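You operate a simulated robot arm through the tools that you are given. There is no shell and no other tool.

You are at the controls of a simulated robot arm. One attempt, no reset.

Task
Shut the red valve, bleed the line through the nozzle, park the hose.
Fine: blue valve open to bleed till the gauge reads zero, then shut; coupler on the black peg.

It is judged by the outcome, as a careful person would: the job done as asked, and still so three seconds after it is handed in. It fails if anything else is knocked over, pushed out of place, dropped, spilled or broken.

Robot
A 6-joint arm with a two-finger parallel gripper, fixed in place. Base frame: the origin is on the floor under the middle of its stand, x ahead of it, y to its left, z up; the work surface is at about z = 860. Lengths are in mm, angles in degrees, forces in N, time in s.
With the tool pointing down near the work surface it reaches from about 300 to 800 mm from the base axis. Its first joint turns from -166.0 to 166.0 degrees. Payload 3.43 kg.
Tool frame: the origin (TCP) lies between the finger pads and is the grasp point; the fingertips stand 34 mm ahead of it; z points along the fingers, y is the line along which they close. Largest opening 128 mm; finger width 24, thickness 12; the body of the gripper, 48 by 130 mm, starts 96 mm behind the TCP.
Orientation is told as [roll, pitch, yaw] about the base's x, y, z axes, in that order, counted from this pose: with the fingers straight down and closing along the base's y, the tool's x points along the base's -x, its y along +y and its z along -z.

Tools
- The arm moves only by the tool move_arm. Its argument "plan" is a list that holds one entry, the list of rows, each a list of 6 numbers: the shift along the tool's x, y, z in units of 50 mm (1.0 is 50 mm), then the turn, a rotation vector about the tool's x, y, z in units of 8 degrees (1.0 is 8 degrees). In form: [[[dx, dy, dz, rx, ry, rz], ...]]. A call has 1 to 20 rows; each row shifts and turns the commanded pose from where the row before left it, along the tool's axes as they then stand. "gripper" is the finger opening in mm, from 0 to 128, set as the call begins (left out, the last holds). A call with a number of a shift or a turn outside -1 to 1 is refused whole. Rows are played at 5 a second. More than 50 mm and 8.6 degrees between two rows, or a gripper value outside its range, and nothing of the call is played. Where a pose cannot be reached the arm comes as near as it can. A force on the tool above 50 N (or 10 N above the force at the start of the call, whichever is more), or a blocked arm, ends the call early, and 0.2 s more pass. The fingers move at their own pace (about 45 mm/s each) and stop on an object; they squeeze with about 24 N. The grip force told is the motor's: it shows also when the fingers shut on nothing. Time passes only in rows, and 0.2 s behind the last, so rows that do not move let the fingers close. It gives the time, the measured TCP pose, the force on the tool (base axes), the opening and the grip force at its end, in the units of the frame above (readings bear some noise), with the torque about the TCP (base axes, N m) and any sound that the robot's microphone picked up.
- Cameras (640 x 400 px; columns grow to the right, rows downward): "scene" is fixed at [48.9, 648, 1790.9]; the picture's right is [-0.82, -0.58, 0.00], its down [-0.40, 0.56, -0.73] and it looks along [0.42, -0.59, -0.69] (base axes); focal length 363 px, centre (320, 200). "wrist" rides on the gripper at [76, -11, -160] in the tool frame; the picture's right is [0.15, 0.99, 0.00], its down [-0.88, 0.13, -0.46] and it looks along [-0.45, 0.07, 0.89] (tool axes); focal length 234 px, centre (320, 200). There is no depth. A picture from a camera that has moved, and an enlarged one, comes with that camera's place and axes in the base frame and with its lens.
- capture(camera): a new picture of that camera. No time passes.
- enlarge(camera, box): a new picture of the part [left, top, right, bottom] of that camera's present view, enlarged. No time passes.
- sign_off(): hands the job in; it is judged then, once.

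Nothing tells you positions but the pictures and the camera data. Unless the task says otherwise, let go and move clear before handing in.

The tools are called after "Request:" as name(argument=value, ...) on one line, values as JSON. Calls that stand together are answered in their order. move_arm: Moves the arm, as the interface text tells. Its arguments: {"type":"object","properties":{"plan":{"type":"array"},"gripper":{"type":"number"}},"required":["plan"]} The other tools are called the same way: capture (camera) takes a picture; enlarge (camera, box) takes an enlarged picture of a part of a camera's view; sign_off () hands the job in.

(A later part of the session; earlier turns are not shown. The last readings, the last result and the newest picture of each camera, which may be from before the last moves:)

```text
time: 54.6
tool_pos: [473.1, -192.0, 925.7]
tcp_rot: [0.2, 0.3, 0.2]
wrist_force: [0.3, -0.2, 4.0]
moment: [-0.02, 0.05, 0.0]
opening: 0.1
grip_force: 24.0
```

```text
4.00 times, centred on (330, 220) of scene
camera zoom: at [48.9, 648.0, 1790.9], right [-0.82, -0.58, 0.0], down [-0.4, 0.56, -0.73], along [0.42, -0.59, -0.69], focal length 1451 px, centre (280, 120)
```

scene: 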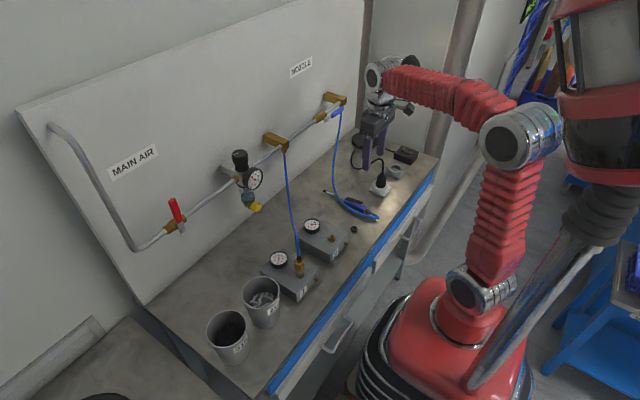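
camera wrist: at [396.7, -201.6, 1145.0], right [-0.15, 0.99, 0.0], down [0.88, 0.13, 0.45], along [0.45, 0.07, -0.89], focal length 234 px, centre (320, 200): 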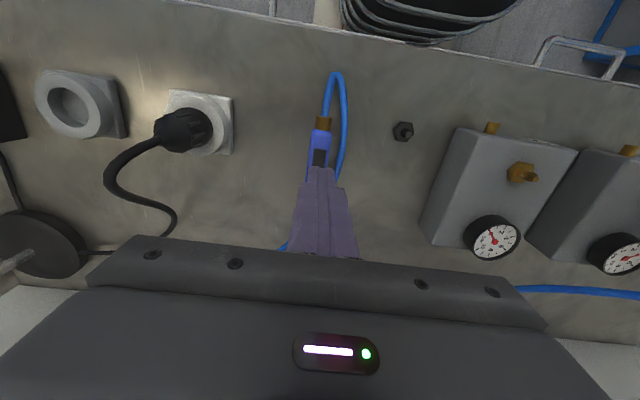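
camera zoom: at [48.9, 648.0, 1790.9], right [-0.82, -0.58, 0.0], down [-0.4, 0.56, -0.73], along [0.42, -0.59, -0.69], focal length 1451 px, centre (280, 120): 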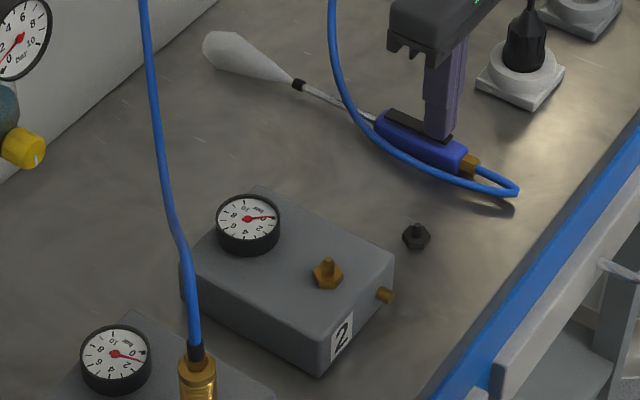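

The main gauge is down to about 0.9 bar and box 1's gauge is falling with it. I'll keep holding.

Request:
move_arm(plan=[[[0, 0, 0, 0, 0, 0], [0, 0, 0, 0, 0, 0], [0, 0, 0, 0, 0, 0], [0, 0, 0, 0, 0, 0], [0, 0, 0, 0, 0, 0], [0, 0, 0, 0, 0, 0], [0, 0, 0, 0, 0, 0], [0, 0, 0, 0, 0, 0], [0, 0, 0, 0, 0, 0], [0, 0, 0, 0, 0, 0], [0, 0, 0, 0, 0, 0], [0, 0, 0, 0, 0, 0], [0, 0, 0, 0, 0, 0], [0, 0, 0, 0, 0, 0], [0, 0, 0, 0, 0, 0], [0, 0, 0, 0, 0, 0], [0, 0, 0, 0, 0, 0], [0, 0, 0, 0, 0, 0], [0, 0, 0, 0, 0, 0], [0, 0, 0, 0, 0, 0]]])

Request:
enlarge(camera="scene", box=[235, 160, 275, 190])

Request:
enlarge(camera="scene", box=[265, 170, 395, 270])

```text
time: 58.8
tool_pos: [473.8, -191.4, 925.6]
tcp_rot: [0.2, 0.2, 0.3]
wrist_force: [-0.4, 0.2, 4.7]
moment: [-0.04, 0.06, 0.01]
opening: 0.0
grip_force: 23.5
```

```text
13.33 times, centred on (255, 175) of scene
camera zoom: at [48.9, 648.0, 1790.9], right [-0.82, -0.58, 0.0], down [-0.4, 0.56, -0.73], along [0.42, -0.59, -0.69], focal length 4837 px, centre (1187, 533)
```

zoom: 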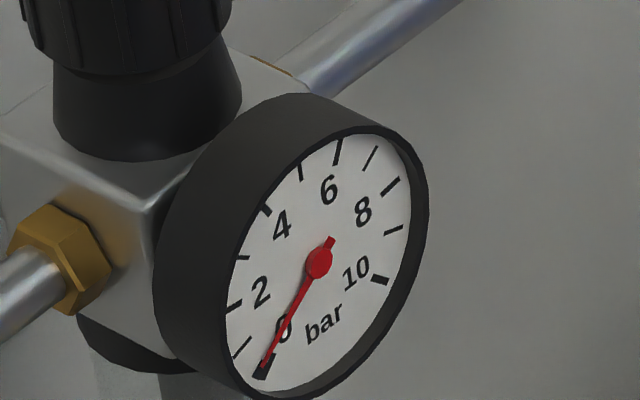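

```text
4.00 times, centred on (330, 220) of scene
camera zoom: at [48.9, 648.0, 1790.9], right [-0.82, -0.58, 0.0], down [-0.4, 0.56, -0.73], along [0.42, -0.59, -0.69], focal length 1451 px, centre (280, 120)
```

zoom: 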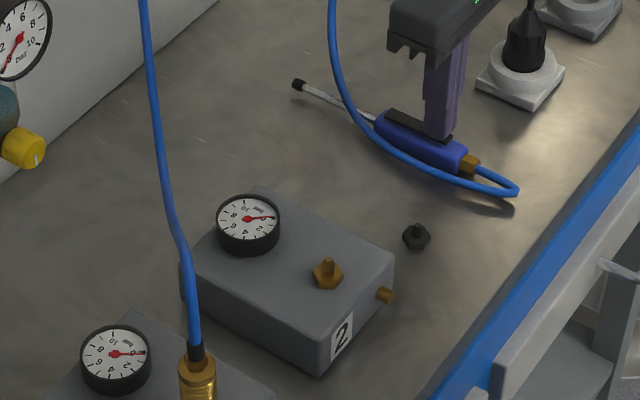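

The spray has stopped and the main gauge is at or very near zero. I'll hold a few more seconds to be sure it is fully bled.

Request:
move_arm(plan=[[[0, 0, 0, 0, 0, 0], [0, 0, 0, 0, 0, 0], [0, 0, 0, 0, 0, 0], [0, 0, 0, 0, 0, 0], [0, 0, 0, 0, 0, 0], [0, 0, 0, 0, 0, 0], [0, 0, 0, 0, 0, 0], [0, 0, 0, 0, 0, 0], [0, 0, 0, 0, 0, 0], [0, 0, 0, 0, 0, 0], [0, 0, 0, 0, 0, 0], [0, 0, 0, 0, 0, 0], [0, 0, 0, 0, 0, 0], [0, 0, 0, 0, 0, 0], [0, 0, 0, 0, 0, 0], [0, 0, 0, 0, 0, 0]]])

Request:
enlarge(camera="scene", box=[240, 165, 270, 190])

Request:
enlarge(camera="scene", box=[265, 215, 325, 275])

```text
time: 62.2
tool_pos: [473.2, -191.9, 926.4]
tcp_rot: [0.2, 0.2, 0.2]
wrist_force: [-0.3, -0.5, 4.8]
moment: [-0.02, 0.01, -0.02]
opening: 0.0
grip_force: 23.8
```

```text
16.00 times, centred on (255, 178) of scene
camera zoom: at [48.9, 648.0, 1790.9], right [-0.82, -0.58, 0.0], down [-0.4, 0.56, -0.73], along [0.42, -0.59, -0.69], focal length 5804 px, centre (1360, 560)
```

zoom: 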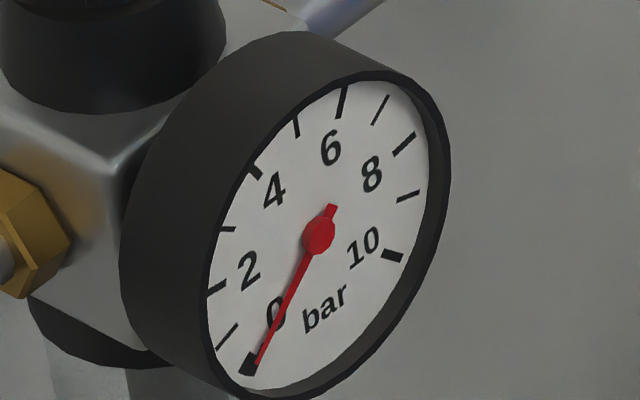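

```text
6.67 times, centred on (295, 245) of scene
camera zoom: at [48.9, 648.0, 1790.9], right [-0.82, -0.58, 0.0], down [-0.4, 0.56, -0.73], along [0.42, -0.59, -0.69], focal length 2418 px, centre (487, -100)
```

zoom: 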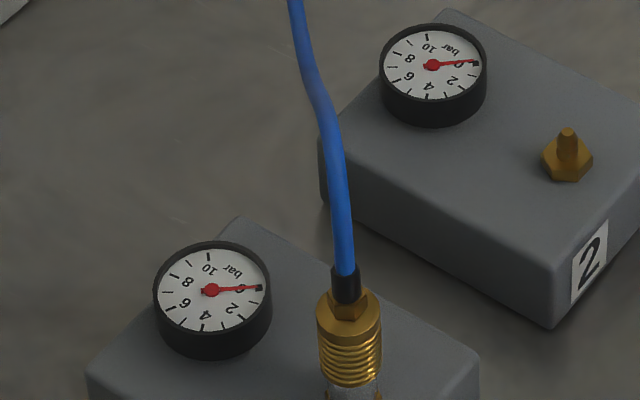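

The gauges read zero. I'll release the trigger by lifting straight up, then retrace the path back to the blue valve to shut it.

Request:
move_arm(plan=[[[0, 0, -0.2, 0, 0, 0], [0, 0, -0.9, 0, 0, 0], [0, 0, -0.95, 0, 0, 0], [0, 0, -0.95, 0, 0, 0], [0, 0, -0.92, 0, 0, 0], [-0.8, 0, 0, 0, 0, 0]]])

Request:
move_arm(plan=[[[0, -0.225, 0, 0, -0.9375, 0], [0, -0.225, 0, 0, -0.9375, 0], [0, -0.225, 0, 0, -0.9375, 0], [0, -0.225, 0, 0, -0.9375, 0], [0, -0.225, 0, 0, -0.9375, 0], [0, -0.225, 0, 0, -0.9375, 0], [0, -0.225, 0, 0, -0.9375, 0], [0, -0.225, 0, 0, -0.9375, 0], [0, -0.225, 0, 0, -0.9375, 0], [0, -0.225, 0, 0, -0.9375, 0], [0, -0.225, 0, 0, -0.9375, 0], [0, -0.225, 0, 0, -0.9375, 0]]], gripper=56)

Request:
capture(camera="scene")

Request:
capture(camera="wrist")

```text
time: 63.6
tool_pos: [515.2, -191.8, 1122.8]
tcp_rot: [0.1, 0.3, 0.2]
wrist_force: [0.8, -0.4, 0.8]
moment: [0.01, -0.02, -0.01]
opening: 0.0
grip_force: 24.1
```

```text
time: 66.2
tool_pos: [513.7, -327.1, 1121.6]
tcp_rot: [44.8, -89.7, -44.6]
wrist_force: [-0.5, 0.0, -0.4]
moment: [0.0, 0.03, 0.02]
opening: 56.0
grip_force: 0.0
```

```text
taken
```

scene: 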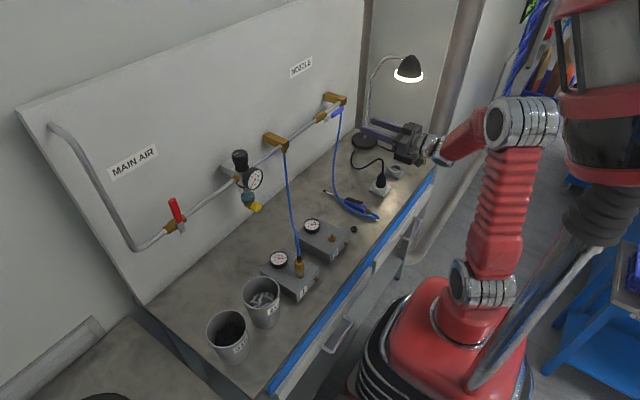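

```text
taken
camera wrist: at [353.4, -338.9, 1045.1], right [0.0, 0.99, -0.14], down [-0.45, 0.13, 0.88], along [0.89, 0.07, 0.45], focal length 234 px, centre (320, 200)
```

wrist: 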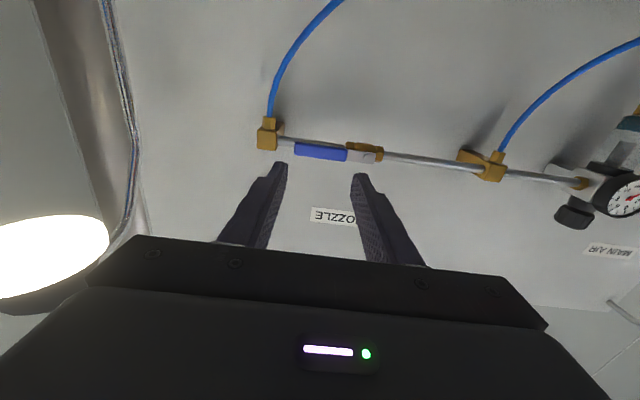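

The tool is back in front of the open blue lever. I'll roll 90° to straddle the horizontal handle and move in partway.

Request:
move_arm(plan=[[[-0.09, 0.06, 0, 0, 0, 0.9375], [0, 0, 0, 0, 0, 0.9375], [0, 0, 0, 0, 0, 0.9375], [0, 0, 0, 0, 0, 0.9375], [0, 0, 0, 0, 0, 0.9375], [0, 0, 0, 0, 0, 0.9375], [0, 0, 0, 0, 0, 0.9375], [0, 0, 0, 0, 0, 0.9375], [0, 0, 0, 0, 0, 0.9375], [0, 0, 0, 0, 0, 0.9375], [0, 0, 0, 0, 0, 0.9375], [0, 0, 0, 0, 0, 0.9375], [0, 0, 0.8, 0, 0, 0], [0, 0, 0.8, 0, 0, 0]]])

Request:
capture(camera="wrist")

Request:
enlarge(camera="scene", box=[290, 70, 370, 130])

```text
time: 69.2
tool_pos: [594.9, -323.0, 1125.0]
tcp_rot: [89.7, 0.1, -89.8]
wrist_force: [-0.2, -0.4, 0.3]
moment: [-0.05, 0.04, 0.01]
opening: 56.2
grip_force: 0.2
```

```text
taken
camera wrist: at [433.5, -248.8, 1114.0], right [0.0, 0.14, 0.99], down [-0.45, -0.88, 0.13], along [0.89, -0.45, 0.06], focal length 234 px, centre (320, 200)
```

wrist: 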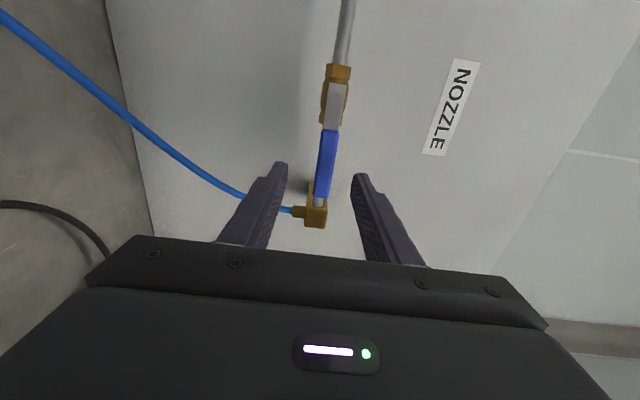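

```text
6.67 times, centred on (330, 100) of scene
camera zoom: at [48.9, 648.0, 1790.9], right [-0.82, -0.58, 0.0], down [-0.4, 0.56, -0.73], along [0.42, -0.59, -0.69], focal length 2418 px, centre (253, 867)
```

zoom: 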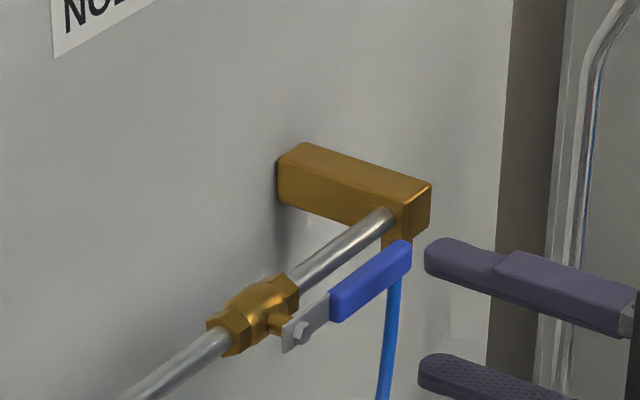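

The fingers are lined up above and below the blue handle. I'll engage and swing it back up, doing the first part now.

Request:
move_arm(plan=[[[0, 0, 0.41, 0, 0, 0], [0, 0, 0.41, 0, 0, 0]]])

Request:
move_arm(plan=[[[0, 0, 0, 0, 0, 0], [0, 0, 0, 0, 0, 0], [0.0125, 0.178, 0, 0, 0, -1], [0.0125, 0.178, 0, 0, 0, -1], [0.0125, 0.178, 0, 0, 0, -1], [0.0125, 0.178, 0, 0, 0, -1], [0.0125, 0.178, 0, 0, 0, -1], [0.0125, 0.178, 0, 0, 0, -1]]], gripper=28)

Request:
enlarge(camera="scene", box=[290, 70, 370, 130])

Request:
capture(camera="wrist")

```text
time: 69.8
tool_pos: [634.9, -323.9, 1125.3]
tcp_rot: [89.7, 0.2, -89.8]
wrist_force: [0.2, -0.2, 0.3]
moment: [-0.03, -0.01, 0.03]
opening: 56.2
grip_force: 0.1
```

```text
time: 71.6
tool_pos: [635.7, -302.9, 1173.1]
tcp_rot: [89.7, -48.0, -89.5]
wrist_force: [-0.3, -1.7, -0.8]
moment: [0.03, 0.03, -0.06]
opening: 28.6
grip_force: 0.9
```

```text
6.67 times, centred on (330, 100) of scene
camera zoom: at [48.9, 648.0, 1790.9], right [-0.82, -0.58, 0.0], down [-0.4, 0.56, -0.73], along [0.42, -0.59, -0.69], focal length 2418 px, centre (253, 867)
```

zoom: 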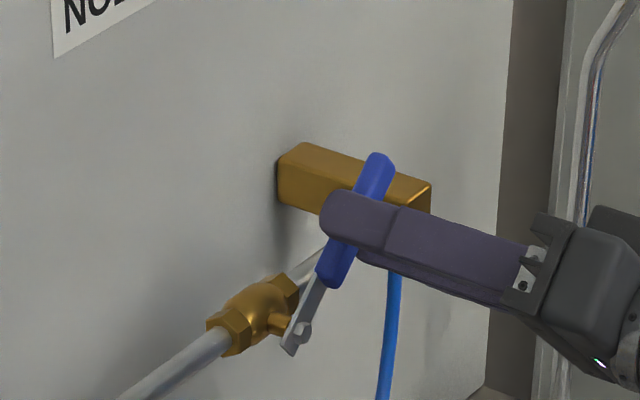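

```text
taken
camera wrist: at [474.4, -261.5, 1108.8], right [0.0, 0.83, 0.55], down [-0.45, -0.49, 0.74], along [0.89, -0.25, 0.38], focal length 234 px, centre (320, 200)
```

wrist: 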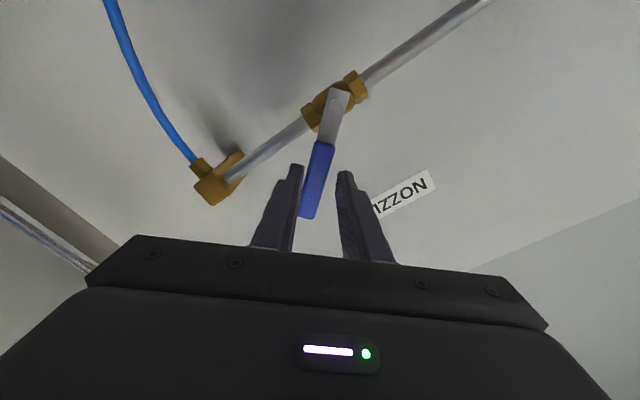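

The blue lever is coming back up smoothly. I'll complete the swing to its stop at vertical.

Request:
move_arm(plan=[[[0.0125, 0.178, 0, 0, 0, -1], [0.0125, 0.178, 0, 0, 0, -1], [0.0125, 0.178, 0, 0, 0, -1], [0.0125, 0.178, 0, 0, 0, -1], [0.0125, 0.178, 0, 0, 0, -1], [0.008, 0.107, 0, 0, 0, -0.6], [0.004, 0.053, 0, 0, 0, -0.3]]])

Request:
enlarge(camera="scene", box=[290, 70, 370, 130])

Request:
capture(camera="wrist")

```text
time: 73.2
tool_pos: [635.3, -253.7, 1188.8]
tcp_rot: [-86.4, -84.9, 86.8]
wrist_force: [1.9, -6.6, 0.4]
moment: [0.1, -0.01, -0.19]
opening: 31.5
grip_force: 2.9
```

```text
6.67 times, centred on (330, 100) of scene
camera zoom: at [48.9, 648.0, 1790.9], right [-0.82, -0.58, 0.0], down [-0.4, 0.56, -0.73], along [0.42, -0.59, -0.69], focal length 2418 px, centre (253, 867)
```

zoom: 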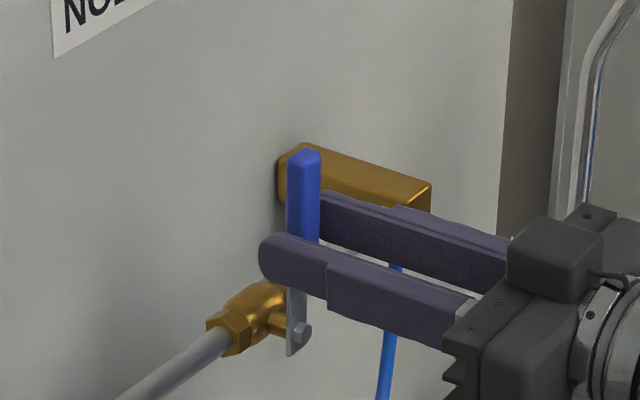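

```text
taken
camera wrist: at [474.8, -273.3, 1114.7], right [0.0, 0.97, -0.23], down [-0.45, 0.21, 0.87], along [0.89, 0.11, 0.44], focal length 234 px, centre (320, 200)
```

wrist: 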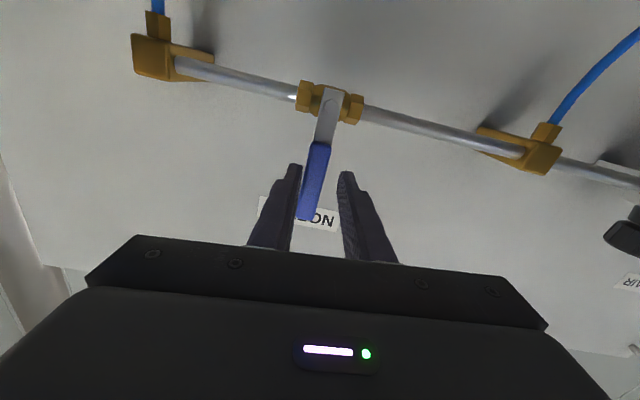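

The blue lever is back where it started, upright at its stop. I'll release, back out, and pitch down.

Request:
move_arm(plan=[[[0, 0, 0, 0, 0, 0], [0, 0, 0, 0, 0, 0], [0, 0, -0.6, 0, 0, 0], [0, 0, -0.9, 0, 0, 0], [0, 0, -0.9, 0, 0, 0.6]]], gripper=60)

Request:
move_arm(plan=[[[0, 0.2, 0, 0, 0.9375, 0], [0, 0.2, 0, 0, 0.9375, 0], [0, 0.2, 0, 0, 0.9375, 0], [0, 0.2, 0, 0, 0.9375, 0], [0, 0.2, 0, 0, 0.9375, 0], [0, 0.2, 0, 0, 0.9375, 0], [0, 0.2, 0, 0, 0.9375, 0], [0, 0.2, 0, 0, 0.9375, 0], [0, 0.2, 0, 0, 0.9375, 0], [0, 0.2, 0, 0, 0.9375, 0], [0, 0.2, 0, 0, 0.9375, 0], [0, 0.2, 0, 0, 0.9375, 0]]])

Request:
capture(camera="scene")

Request:
capture(camera="wrist")

Request:
enlarge(camera="scene", box=[240, 65, 370, 190])

```text
time: 74.4
tool_pos: [516.2, -253.2, 1190.0]
tcp_rot: [-39.8, -89.5, 40.0]
wrist_force: [0.3, 0.7, -0.5]
moment: [-0.02, -0.02, 0.0]
opening: 60.3
grip_force: 0.0
```

```text
time: 77.0
tool_pos: [514.5, -134.2, 1188.9]
tcp_rot: [-0.3, 0.5, 0.2]
wrist_force: [-0.1, -0.4, 0.5]
moment: [-0.04, -0.05, -0.01]
opening: 60.0
grip_force: 0.0
```

```text
taken
```

scene: 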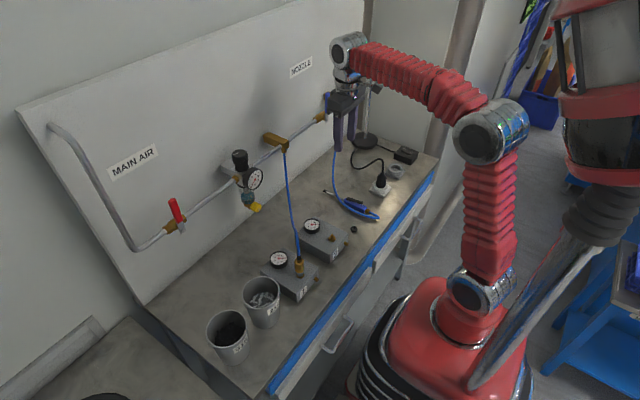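

```text
taken
camera wrist: at [439.4, -146.0, 1348.8], right [-0.15, 0.99, 0.0], down [0.88, 0.14, 0.45], along [0.44, 0.06, -0.89], focal length 234 px, centre (320, 200)
```

wrist: 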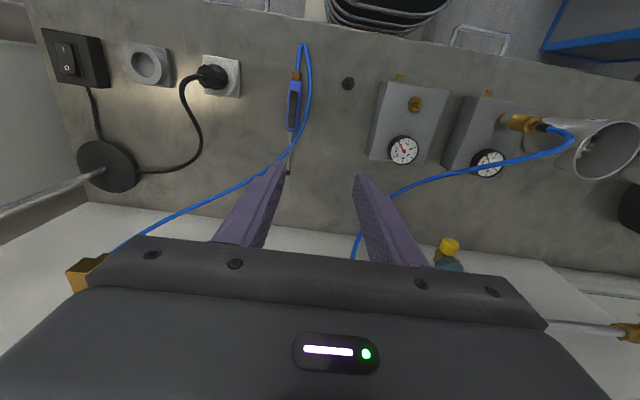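

```text
3.20 times, centred on (305, 128) of scene
camera zoom: at [48.9, 648.0, 1790.9], right [-0.82, -0.58, 0.0], down [-0.4, 0.56, -0.73], along [0.42, -0.59, -0.69], focal length 1161 px, centre (368, 432)
```

zoom: 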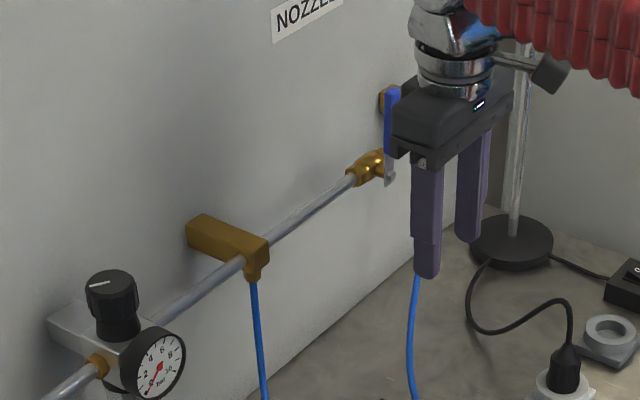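

Both valves are shut and the gauge is at zero. Next is the coupler on box 1, so I'll move over above it and look closely at how it is built.

Request:
move_arm(plan=[[[0.285, 0.8, 0, 0, 0, 0], [0.285, 0.8, 0, 0, 0, 0], [0.285, 0.8, 0, 0, 0, 0], [0.285, 0.8, 0, 0, 0, 0], [0.285, 0.8, 0, 0, 0, 0], [0.285, 0.8, 0, 0, 0, 0], [0.285, 0.8, 0, 0, 0, 0], [0.285, 0.8, 0, 0, 0, 0]]])

Request:
capture(camera="wrist")

Request:
capture(camera="scene")

Request:
enlarge(camera="scene", box=[280, 235, 320, 295])

Request:
enlarge(camera="wrist", box=[240, 80, 440, 240])

```text
time: 78.8
tool_pos: [400.6, 185.4, 1188.2]
tcp_rot: [-0.2, 0.2, 0.1]
wrist_force: [-0.1, 0.3, -0.1]
moment: [-0.04, -0.03, -0.01]
opening: 60.0
grip_force: 0.1
```

```text
taken
camera wrist: at [324.3, 174.6, 1347.6], right [-0.15, 0.99, 0.0], down [0.88, 0.14, 0.45], along [0.45, 0.06, -0.89], focal length 234 px, centre (320, 200)
```

wrist: 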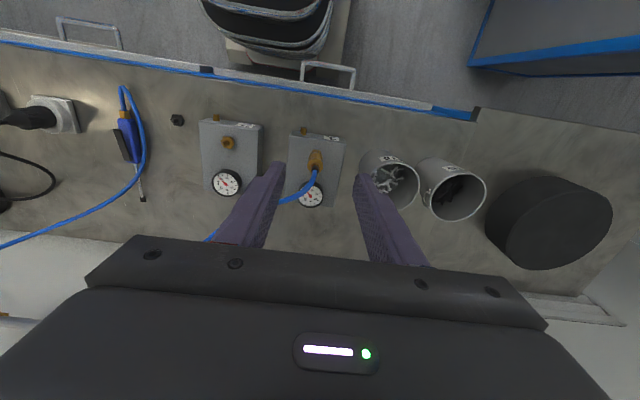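

```text
taken
```

scene: 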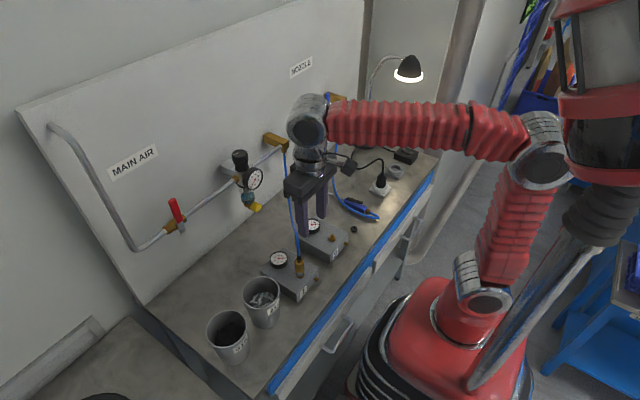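

```text
6.67 times, centred on (300, 265) of scene
camera zoom: at [48.9, 648.0, 1790.9], right [-0.82, -0.58, 0.0], down [-0.4, 0.56, -0.73], along [0.42, -0.59, -0.69], focal length 2418 px, centre (453, -233)
```

zoom: 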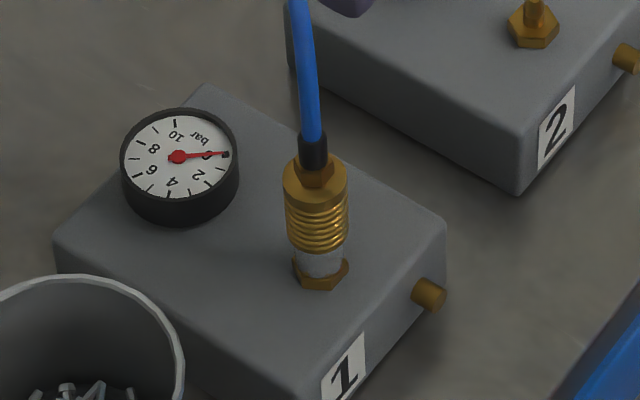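

```text
2.50 times, centred on (340, 160) of wrist
camera zoom: at [324.3, 174.6, 1347.6], right [-0.15, 0.99, 0.0], down [0.88, 0.14, 0.45], along [0.45, 0.06, -0.89], focal length 585 px, centre (270, 300)
```

zoom: 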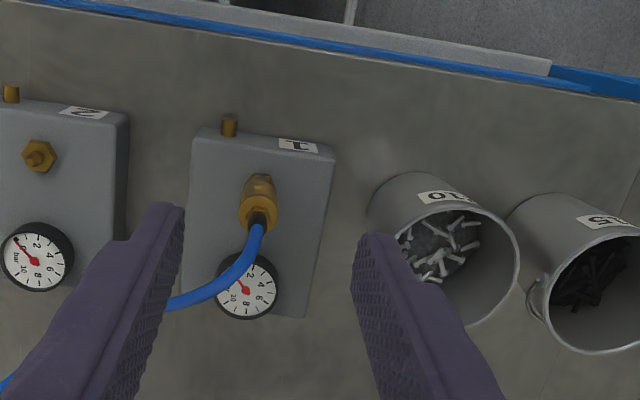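

The coupler on box 1 stands about 65 mm tall at roughly (449,184), with a ribbed sleeve around z≈915–945 and the hose leaving upward toward the panel. I'll approach tilted 45° from the base side, so the palm stays clear of the hose.

Request:
move_arm(plan=[[[0, 0, 0, 0, -0.9375, 0], [0, 0, 0, 0, -0.9375, 0], [0, 0, 0, 0, -0.9375, 0], [0, 0, 0, 0, -0.9375, 0], [0, 0, 0, 0, -0.9375, 0], [0, 0, 0, 0, -0.9375, 0], [0.6, 0, 0.4, 0, 0, 0], [0.6, 0, 0.4, 0, 0, 0], [0.6, 0, 0.4, 0, 0, 0], [0.6, 0, 0.4, 0, 0, 0]]], gripper=60)

Request:
capture(camera="wrist")

Request:
capture(camera="scene")

Request:
enlarge(camera="wrist", box=[250, 60, 400, 200])

```text
time: 81.0
tool_pos: [369.6, 182.8, 1047.2]
tcp_rot: [-0.4, -44.7, 0.5]
wrist_force: [-0.8, -0.5, -0.1]
moment: [-0.03, -0.01, 0.02]
opening: 59.8
grip_force: 0.1
```

```text
taken
camera wrist: at [203.1, 171.8, 1106.4], right [-0.11, 0.99, -0.11], down [0.3, 0.14, 0.94], along [0.95, 0.07, -0.32], focal length 234 px, centre (320, 200)
```

wrist: 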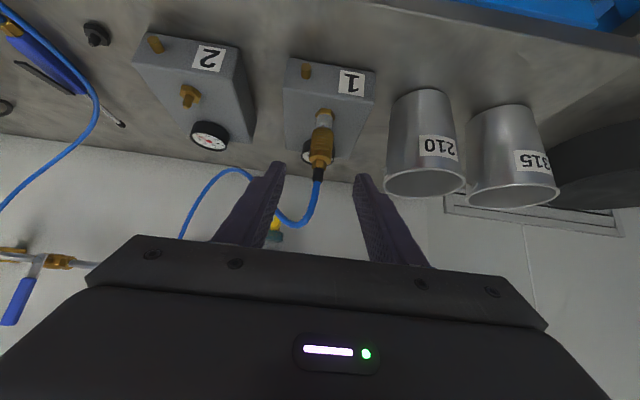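

```text
taken
```

scene: 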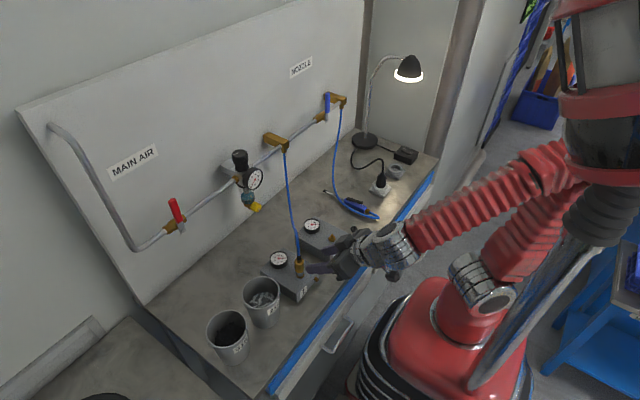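

```text
2.86 times, centred on (325, 130) of wrist
camera zoom: at [203.1, 171.8, 1106.4], right [-0.11, 0.99, -0.11], down [0.3, 0.14, 0.94], along [0.95, 0.07, -0.32], focal length 669 px, centre (306, 400)
```

zoom: 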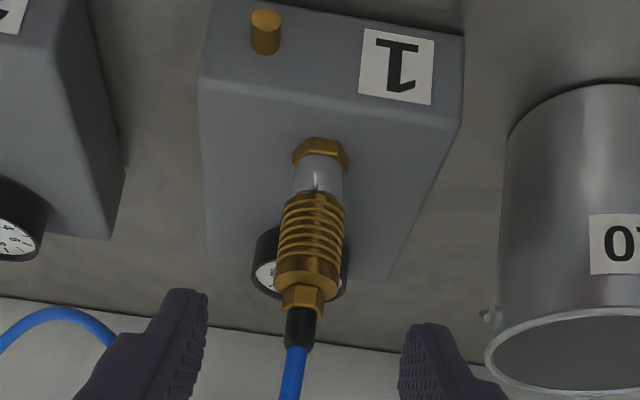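

The sleeve spans about z 935–970 around the axis (450.5, 183.5). I'll move in along the tool axis with the fingers on either side of it.

Request:
move_arm(plan=[[[0.1, 0.007, 0.6, 0, 0, 0], [0.105, 0.007, 0.6, 0, 0, 0], [0, 0, 0.5, 0, 0, 0]]])

Request:
capture(camera="wrist")

Request:
enlarge(camera="scene", box=[260, 225, 350, 295])

```text
time: 81.8
tool_pos: [423.3, 183.2, 977.5]
tcp_rot: [-0.3, -44.7, 0.6]
wrist_force: [-0.1, 0.2, -0.2]
moment: [0.02, -0.01, -0.04]
opening: 60.1
grip_force: 0.0
```

```text
taken
camera wrist: at [256.2, 171.9, 1038.2], right [-0.11, 0.99, -0.11], down [0.3, 0.14, 0.94], along [0.95, 0.07, -0.32], focal length 234 px, centre (320, 200)
```

wrist: 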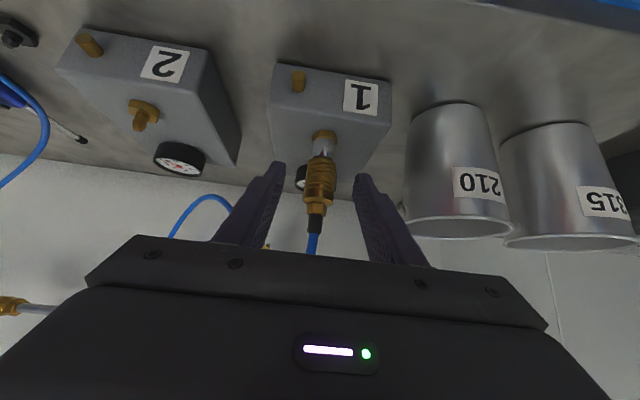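

```text
5.71 times, centred on (305, 260) of scene
camera zoom: at [48.9, 648.0, 1790.9], right [-0.82, -0.58, 0.0], down [-0.4, 0.56, -0.73], along [0.42, -0.59, -0.69], focal length 2073 px, centre (406, -143)
```

zoom: 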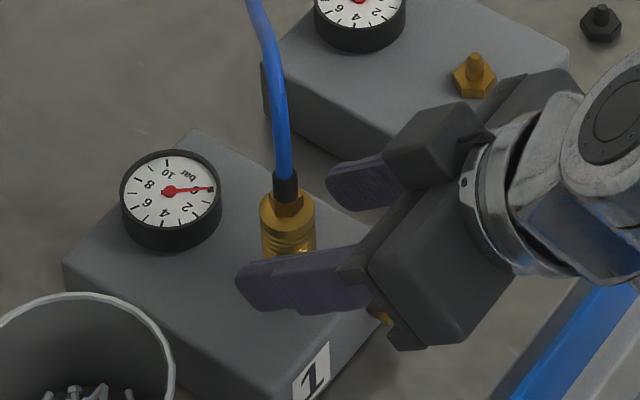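

The coupler is centred between the fingers. I'll do the last advance, then close on the sleeve.

Request:
move_arm(plan=[[[0, 0, 0.32, 0, 0, 0], [0, 0, 0.31, 0, 0, 0], [0, 0, 0, 0, 0, 0]]])

Request:
move_arm(plan=[[[0, 0, 0, 0, 0, 0], [0, 0, 0, 0, 0, 0], [0, 0, 0, 0, 0, 0], [0, 0, 0, 0, 0, 0], [0, 0, 0, 0, 0, 0]]], gripper=10)

Request:
capture(camera="wrist")

Request:
enlarge(camera="scene", box=[260, 225, 350, 295])

```text
time: 82.6
tool_pos: [445.9, 185.7, 955.8]
tcp_rot: [-0.3, -44.7, 0.5]
wrist_force: [0.7, 0.7, -0.3]
moment: [0.02, -0.02, 0.01]
opening: 60.0
grip_force: 0.0
```

```text
time: 83.8
tool_pos: [445.1, 184.3, 956.3]
tcp_rot: [-0.3, -44.7, 0.5]
wrist_force: [0.1, 6.4, -1.1]
moment: [0.24, -0.03, 0.0]
opening: 26.0
grip_force: 23.8
```

```text
taken
camera wrist: at [278.4, 172.6, 1015.8], right [-0.11, 0.99, -0.11], down [0.3, 0.14, 0.94], along [0.95, 0.07, -0.32], focal length 234 px, centre (320, 200)
```

wrist: 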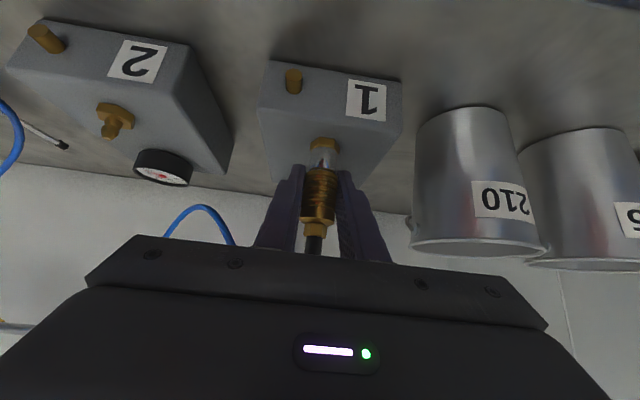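

```text
5.71 times, centred on (305, 260) of scene
camera zoom: at [48.9, 648.0, 1790.9], right [-0.82, -0.58, 0.0], down [-0.4, 0.56, -0.73], along [0.42, -0.59, -0.69], focal length 2073 px, centre (406, -143)
```

zoom: 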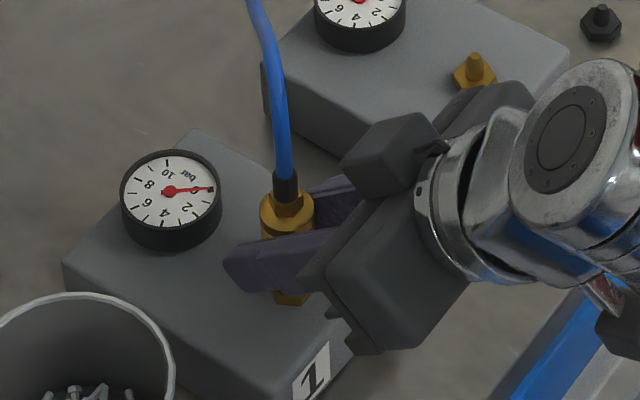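

I have a firm grip on the 26 mm sleeve. I'll pull straight up in small steps and see whether the sleeve releases.

Request:
move_arm(plan=[[[0, 0.02, 0, 0, 0, 0], [-0.0424, 0, -0.0424, 0, 0, 0], [-0.0424, 0, -0.0424, 0, 0, 0], [-0.0424, 0, -0.0424, 0, 0, 0]]])

Request:
capture(camera="wrist")

Request:
enlarge(camera="scene", box=[260, 225, 350, 295])

```text
time: 84.8
tool_pos: [445.1, 185.5, 965.5]
tcp_rot: [-0.4, -44.7, 0.6]
wrist_force: [-0.2, -1.0, -1.7]
moment: [0.0, 0.05, 0.0]
opening: 26.1
grip_force: 23.6
```

```text
taken
camera wrist: at [278.4, 173.8, 1024.9], right [-0.11, 0.99, -0.11], down [0.3, 0.14, 0.94], along [0.95, 0.07, -0.32], focal length 234 px, centre (320, 200)
```

wrist: 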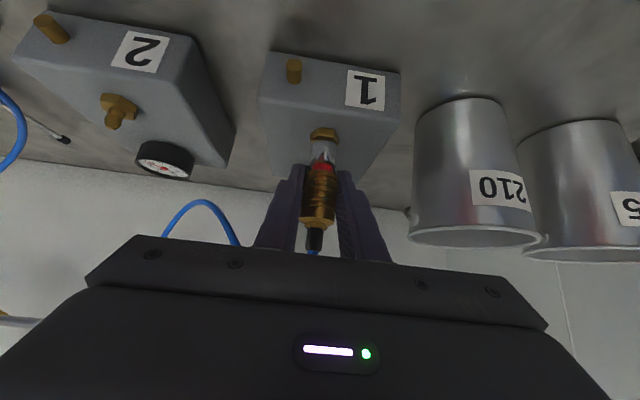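

```text
5.71 times, centred on (305, 260) of scene
camera zoom: at [48.9, 648.0, 1790.9], right [-0.82, -0.58, 0.0], down [-0.4, 0.56, -0.73], along [0.42, -0.59, -0.69], focal length 2073 px, centre (406, -143)
```

zoom: 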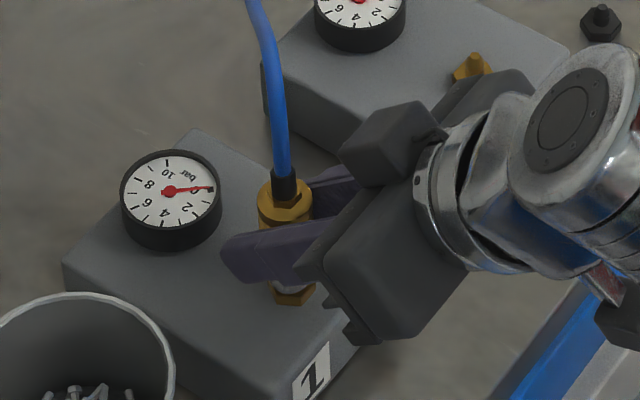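

A red ring has appeared below the sleeve, so the sleeve has slid up to its unlocked position. I'll take a closer look.

Request:
enlarge(camera="wrist", box=[270, 110, 380, 260])

Request:
enlarge(camera="scene", box=[285, 250, 325, 285])

```text
2.67 times, centred on (325, 185) of wrist
camera zoom: at [278.4, 173.8, 1024.9], right [-0.11, 0.99, -0.11], down [0.3, 0.14, 0.94], along [0.95, 0.07, -0.32], focal length 624 px, centre (307, 240)
```

zoom: 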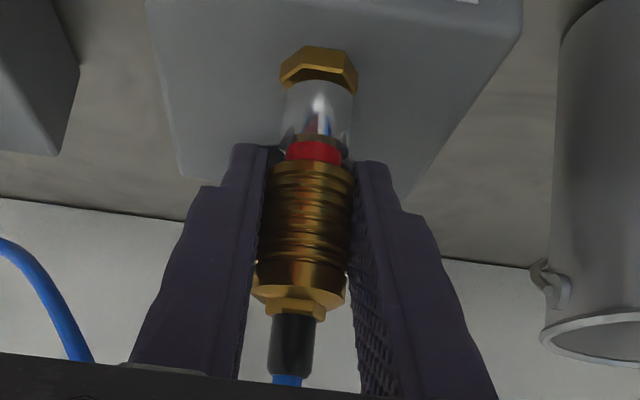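

```text
11.43 times, centred on (305, 268) of scene
camera zoom: at [48.9, 648.0, 1790.9], right [-0.82, -0.58, 0.0], down [-0.4, 0.56, -0.73], along [0.42, -0.59, -0.69], focal length 4146 px, centre (491, -571)
```

zoom: 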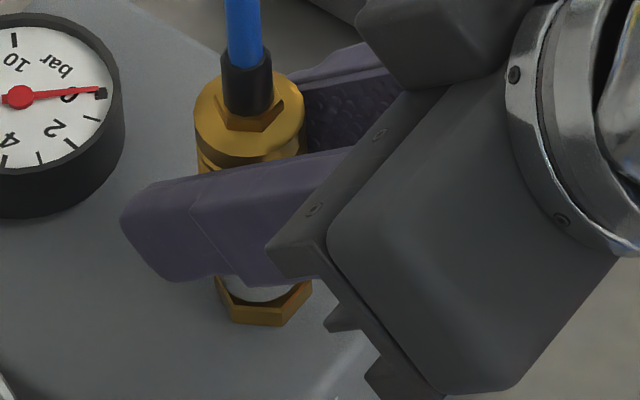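

The sleeve is retracted with the red collar showing, and the nose is still seated. I'll keep pulling up gently.

Request:
move_arm(plan=[[[-0.0424, 0, -0.0424, 0, 0, 0], [-0.0424, 0, -0.0424, 0, 0, 0], [-0.0424, 0, -0.0424, 0, 0, 0], [-0.0424, 0, -0.0424, 0, 0, 0]]])

Request:
enlarge(camera="wrist", box=[270, 110, 380, 260])

Request:
enlarge(camera="scene", box=[260, 225, 350, 295])

```text
time: 85.8
tool_pos: [446.3, 186.7, 977.0]
tcp_rot: [-0.4, -44.6, 0.4]
wrist_force: [-0.1, 0.1, -0.8]
moment: [-0.02, 0.01, 0.04]
opening: 25.5
grip_force: 24.4
```

```text
2.67 times, centred on (325, 185) of wrist
camera zoom: at [278.9, 173.6, 1037.0], right [-0.11, 0.99, -0.11], down [0.3, 0.14, 0.94], along [0.95, 0.07, -0.32], focal length 624 px, centre (307, 240)
```

zoom: 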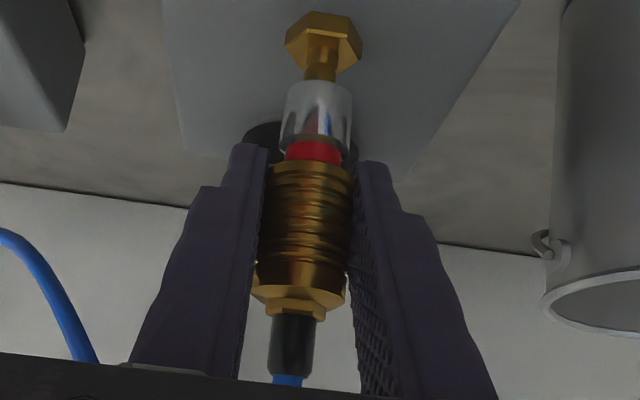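

```text
5.71 times, centred on (305, 260) of scene
camera zoom: at [48.9, 648.0, 1790.9], right [-0.82, -0.58, 0.0], down [-0.4, 0.56, -0.73], along [0.42, -0.59, -0.69], focal length 2073 px, centre (406, -143)
```

zoom: 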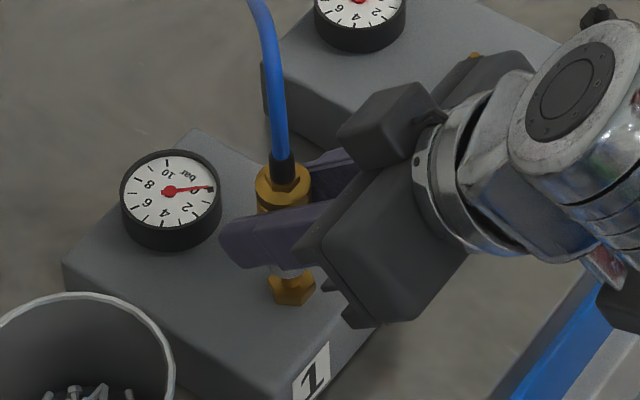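

The coupler is off the fitting and hanging in the grip. I'll lift it clear and carry it over box 2 toward the black peg.

Request:
move_arm(plan=[[[-0.3, 0, -0.3, 0, 0, 0], [-0.3, 0, -0.3, 0, 0, 0], [-0.1, 0, -0.1, 0, 0, 0], [0.04, -0.6, -0.04, 0, 0, 0], [0.04, -0.6, -0.04, 0, 0, 0], [0.04, -0.6, -0.04, 0, 0, 0], [0.04, -0.6, -0.04, 0, 0, 0]]])

Request:
capture(camera="wrist")

Request:
capture(camera="scene")

```text
time: 87.4
tool_pos: [434.8, 66.3, 1027.6]
tcp_rot: [-0.4, -44.9, 0.6]
wrist_force: [-0.2, -0.2, -1.2]
moment: [0.0, 0.04, -0.04]
opening: 25.8
grip_force: 23.6
```

```text
taken
camera wrist: at [268.2, 53.3, 1086.9], right [-0.11, 0.99, -0.11], down [0.3, 0.14, 0.94], along [0.95, 0.07, -0.31], focal length 234 px, centre (320, 200)
```

wrist: 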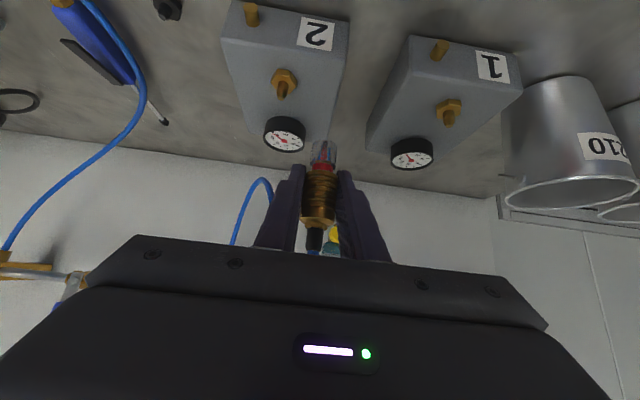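

```text
taken
```

scene: 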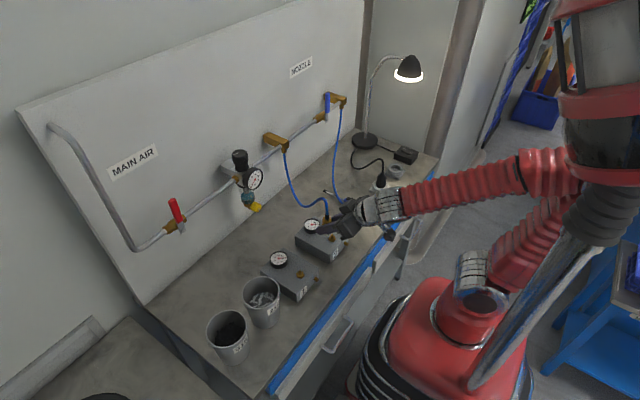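

The coupler is over box 2, with the boxes undisturbed and the hose slack. I'll continue to above the peg.

Request:
move_arm(plan=[[[0.032, -0.63, -0.032, 0, 0, 0], [0.032, -0.63, -0.032, 0, 0, 0], [0.032, -0.63, -0.032, 0, 0, 0], [0.032, -0.63, -0.032, 0, 0, 0], [0, -0.63, 0, 0, 0, 0], [0, 0, 0, 0, 0, 0]]])

Request:
capture(camera="wrist")

Request:
capture(camera="scene")

Request:
enlarge(camera="scene", box=[310, 180, 400, 250])

Request:
enlarge(camera="wrist", box=[240, 40, 400, 260])

```text
time: 88.8
tool_pos: [431.0, -92.0, 1032.0]
tcp_rot: [-0.2, -44.6, 0.4]
wrist_force: [-0.1, -0.6, -0.9]
moment: [0.02, -0.03, -0.02]
opening: 26.0
grip_force: 23.9
out of reach, approached as far as the arm can: row 2
```

```text
taken
camera wrist: at [263.2, -104.7, 1091.1], right [-0.11, 0.99, -0.11], down [0.3, 0.14, 0.94], along [0.95, 0.07, -0.32], focal length 234 px, centre (320, 200)
```

wrist: 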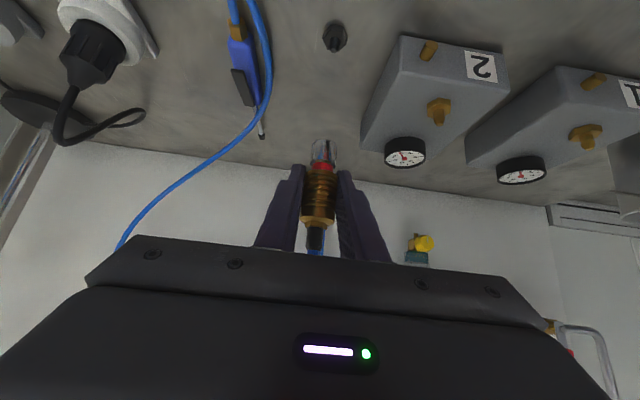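

```text
taken
```

scene: 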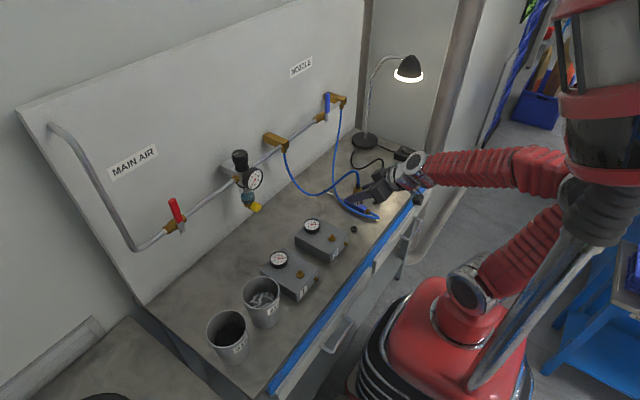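

```text
5.71 times, centred on (355, 215) of scene
camera zoom: at [48.9, 648.0, 1790.9], right [-0.82, -0.58, 0.0], down [-0.4, 0.56, -0.73], along [0.42, -0.59, -0.69], focal length 2073 px, centre (120, 114)
```

zoom: 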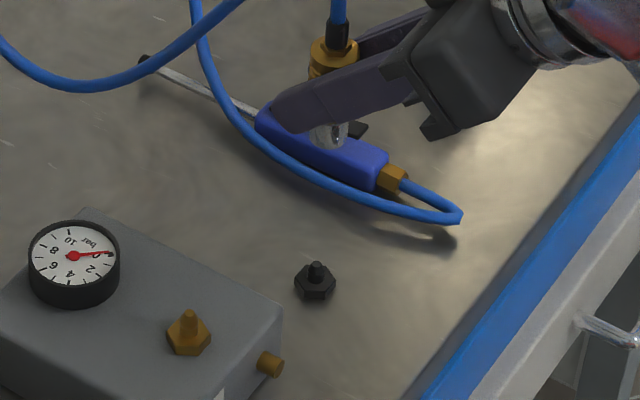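

```text
1.82 times, centred on (320, 150) of wrist
camera zoom: at [263.2, -104.7, 1091.1], right [-0.11, 0.99, -0.11], down [0.3, 0.14, 0.94], along [0.95, 0.07, -0.32], focal length 426 px, centre (320, 291)
```

zoom: 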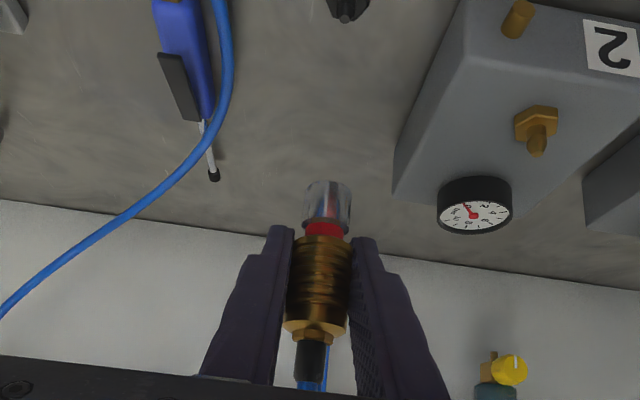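

The coupler is above the peg area and nothing has been disturbed. I'll measure the peg precisely from this viewpoint.

Request:
enlarge(camera="wrist", box=[305, 10, 365, 70])

Request:
enlarge(camera="scene", box=[340, 215, 370, 245])

Request:
enlarge(camera="wrist", box=[285, 125, 355, 255])

Request:
enlarge(camera="scene", box=[345, 165, 395, 215])

```text
6.67 times, centred on (335, 40) of wrist
camera zoom: at [263.2, -104.7, 1091.1], right [-0.11, 0.99, -0.11], down [0.3, 0.14, 0.94], along [0.95, 0.07, -0.32], focal length 1561 px, centre (220, 1267)
```

zoom: 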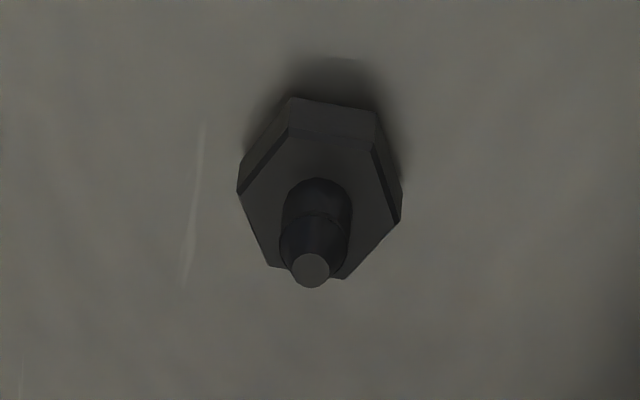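

```text
13.33 times, centred on (355, 230) of scene
camera zoom: at [48.9, 648.0, 1790.9], right [-0.82, -0.58, 0.0], down [-0.4, 0.56, -0.73], along [0.42, -0.59, -0.69], focal length 4837 px, centre (-147, -200)
```

zoom: 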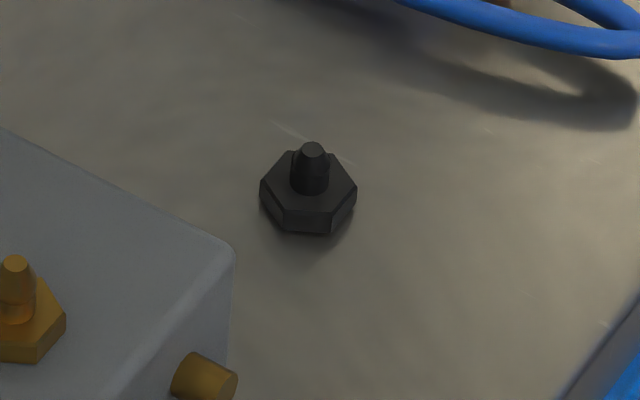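

```text
3.08 times, centred on (320, 190) of wrist
camera zoom: at [263.2, -104.7, 1091.1], right [-0.11, 0.99, -0.11], down [0.3, 0.14, 0.94], along [0.95, 0.07, -0.32], focal length 720 px, centre (320, 231)
```

zoom: 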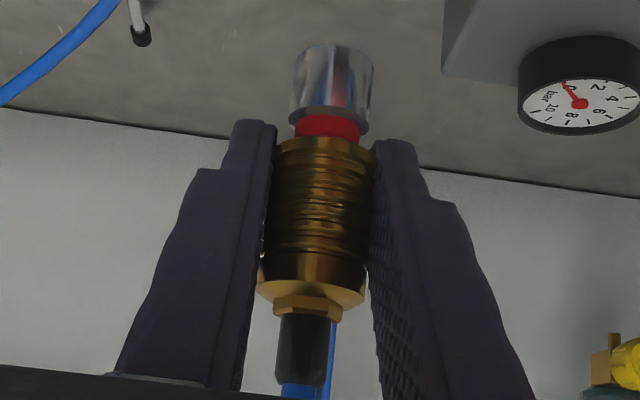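

```text
8.00 times, centred on (370, 190) of scene
camera zoom: at [48.9, 648.0, 1790.9], right [-0.82, -0.58, 0.0], down [-0.4, 0.56, -0.73], along [0.42, -0.59, -0.69], focal length 2902 px, centre (-80, 280)
```

zoom: 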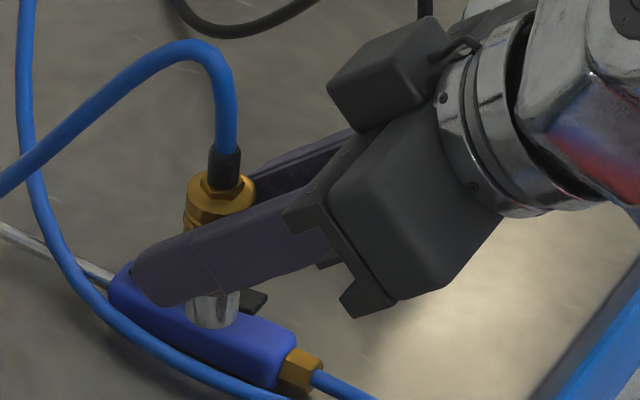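

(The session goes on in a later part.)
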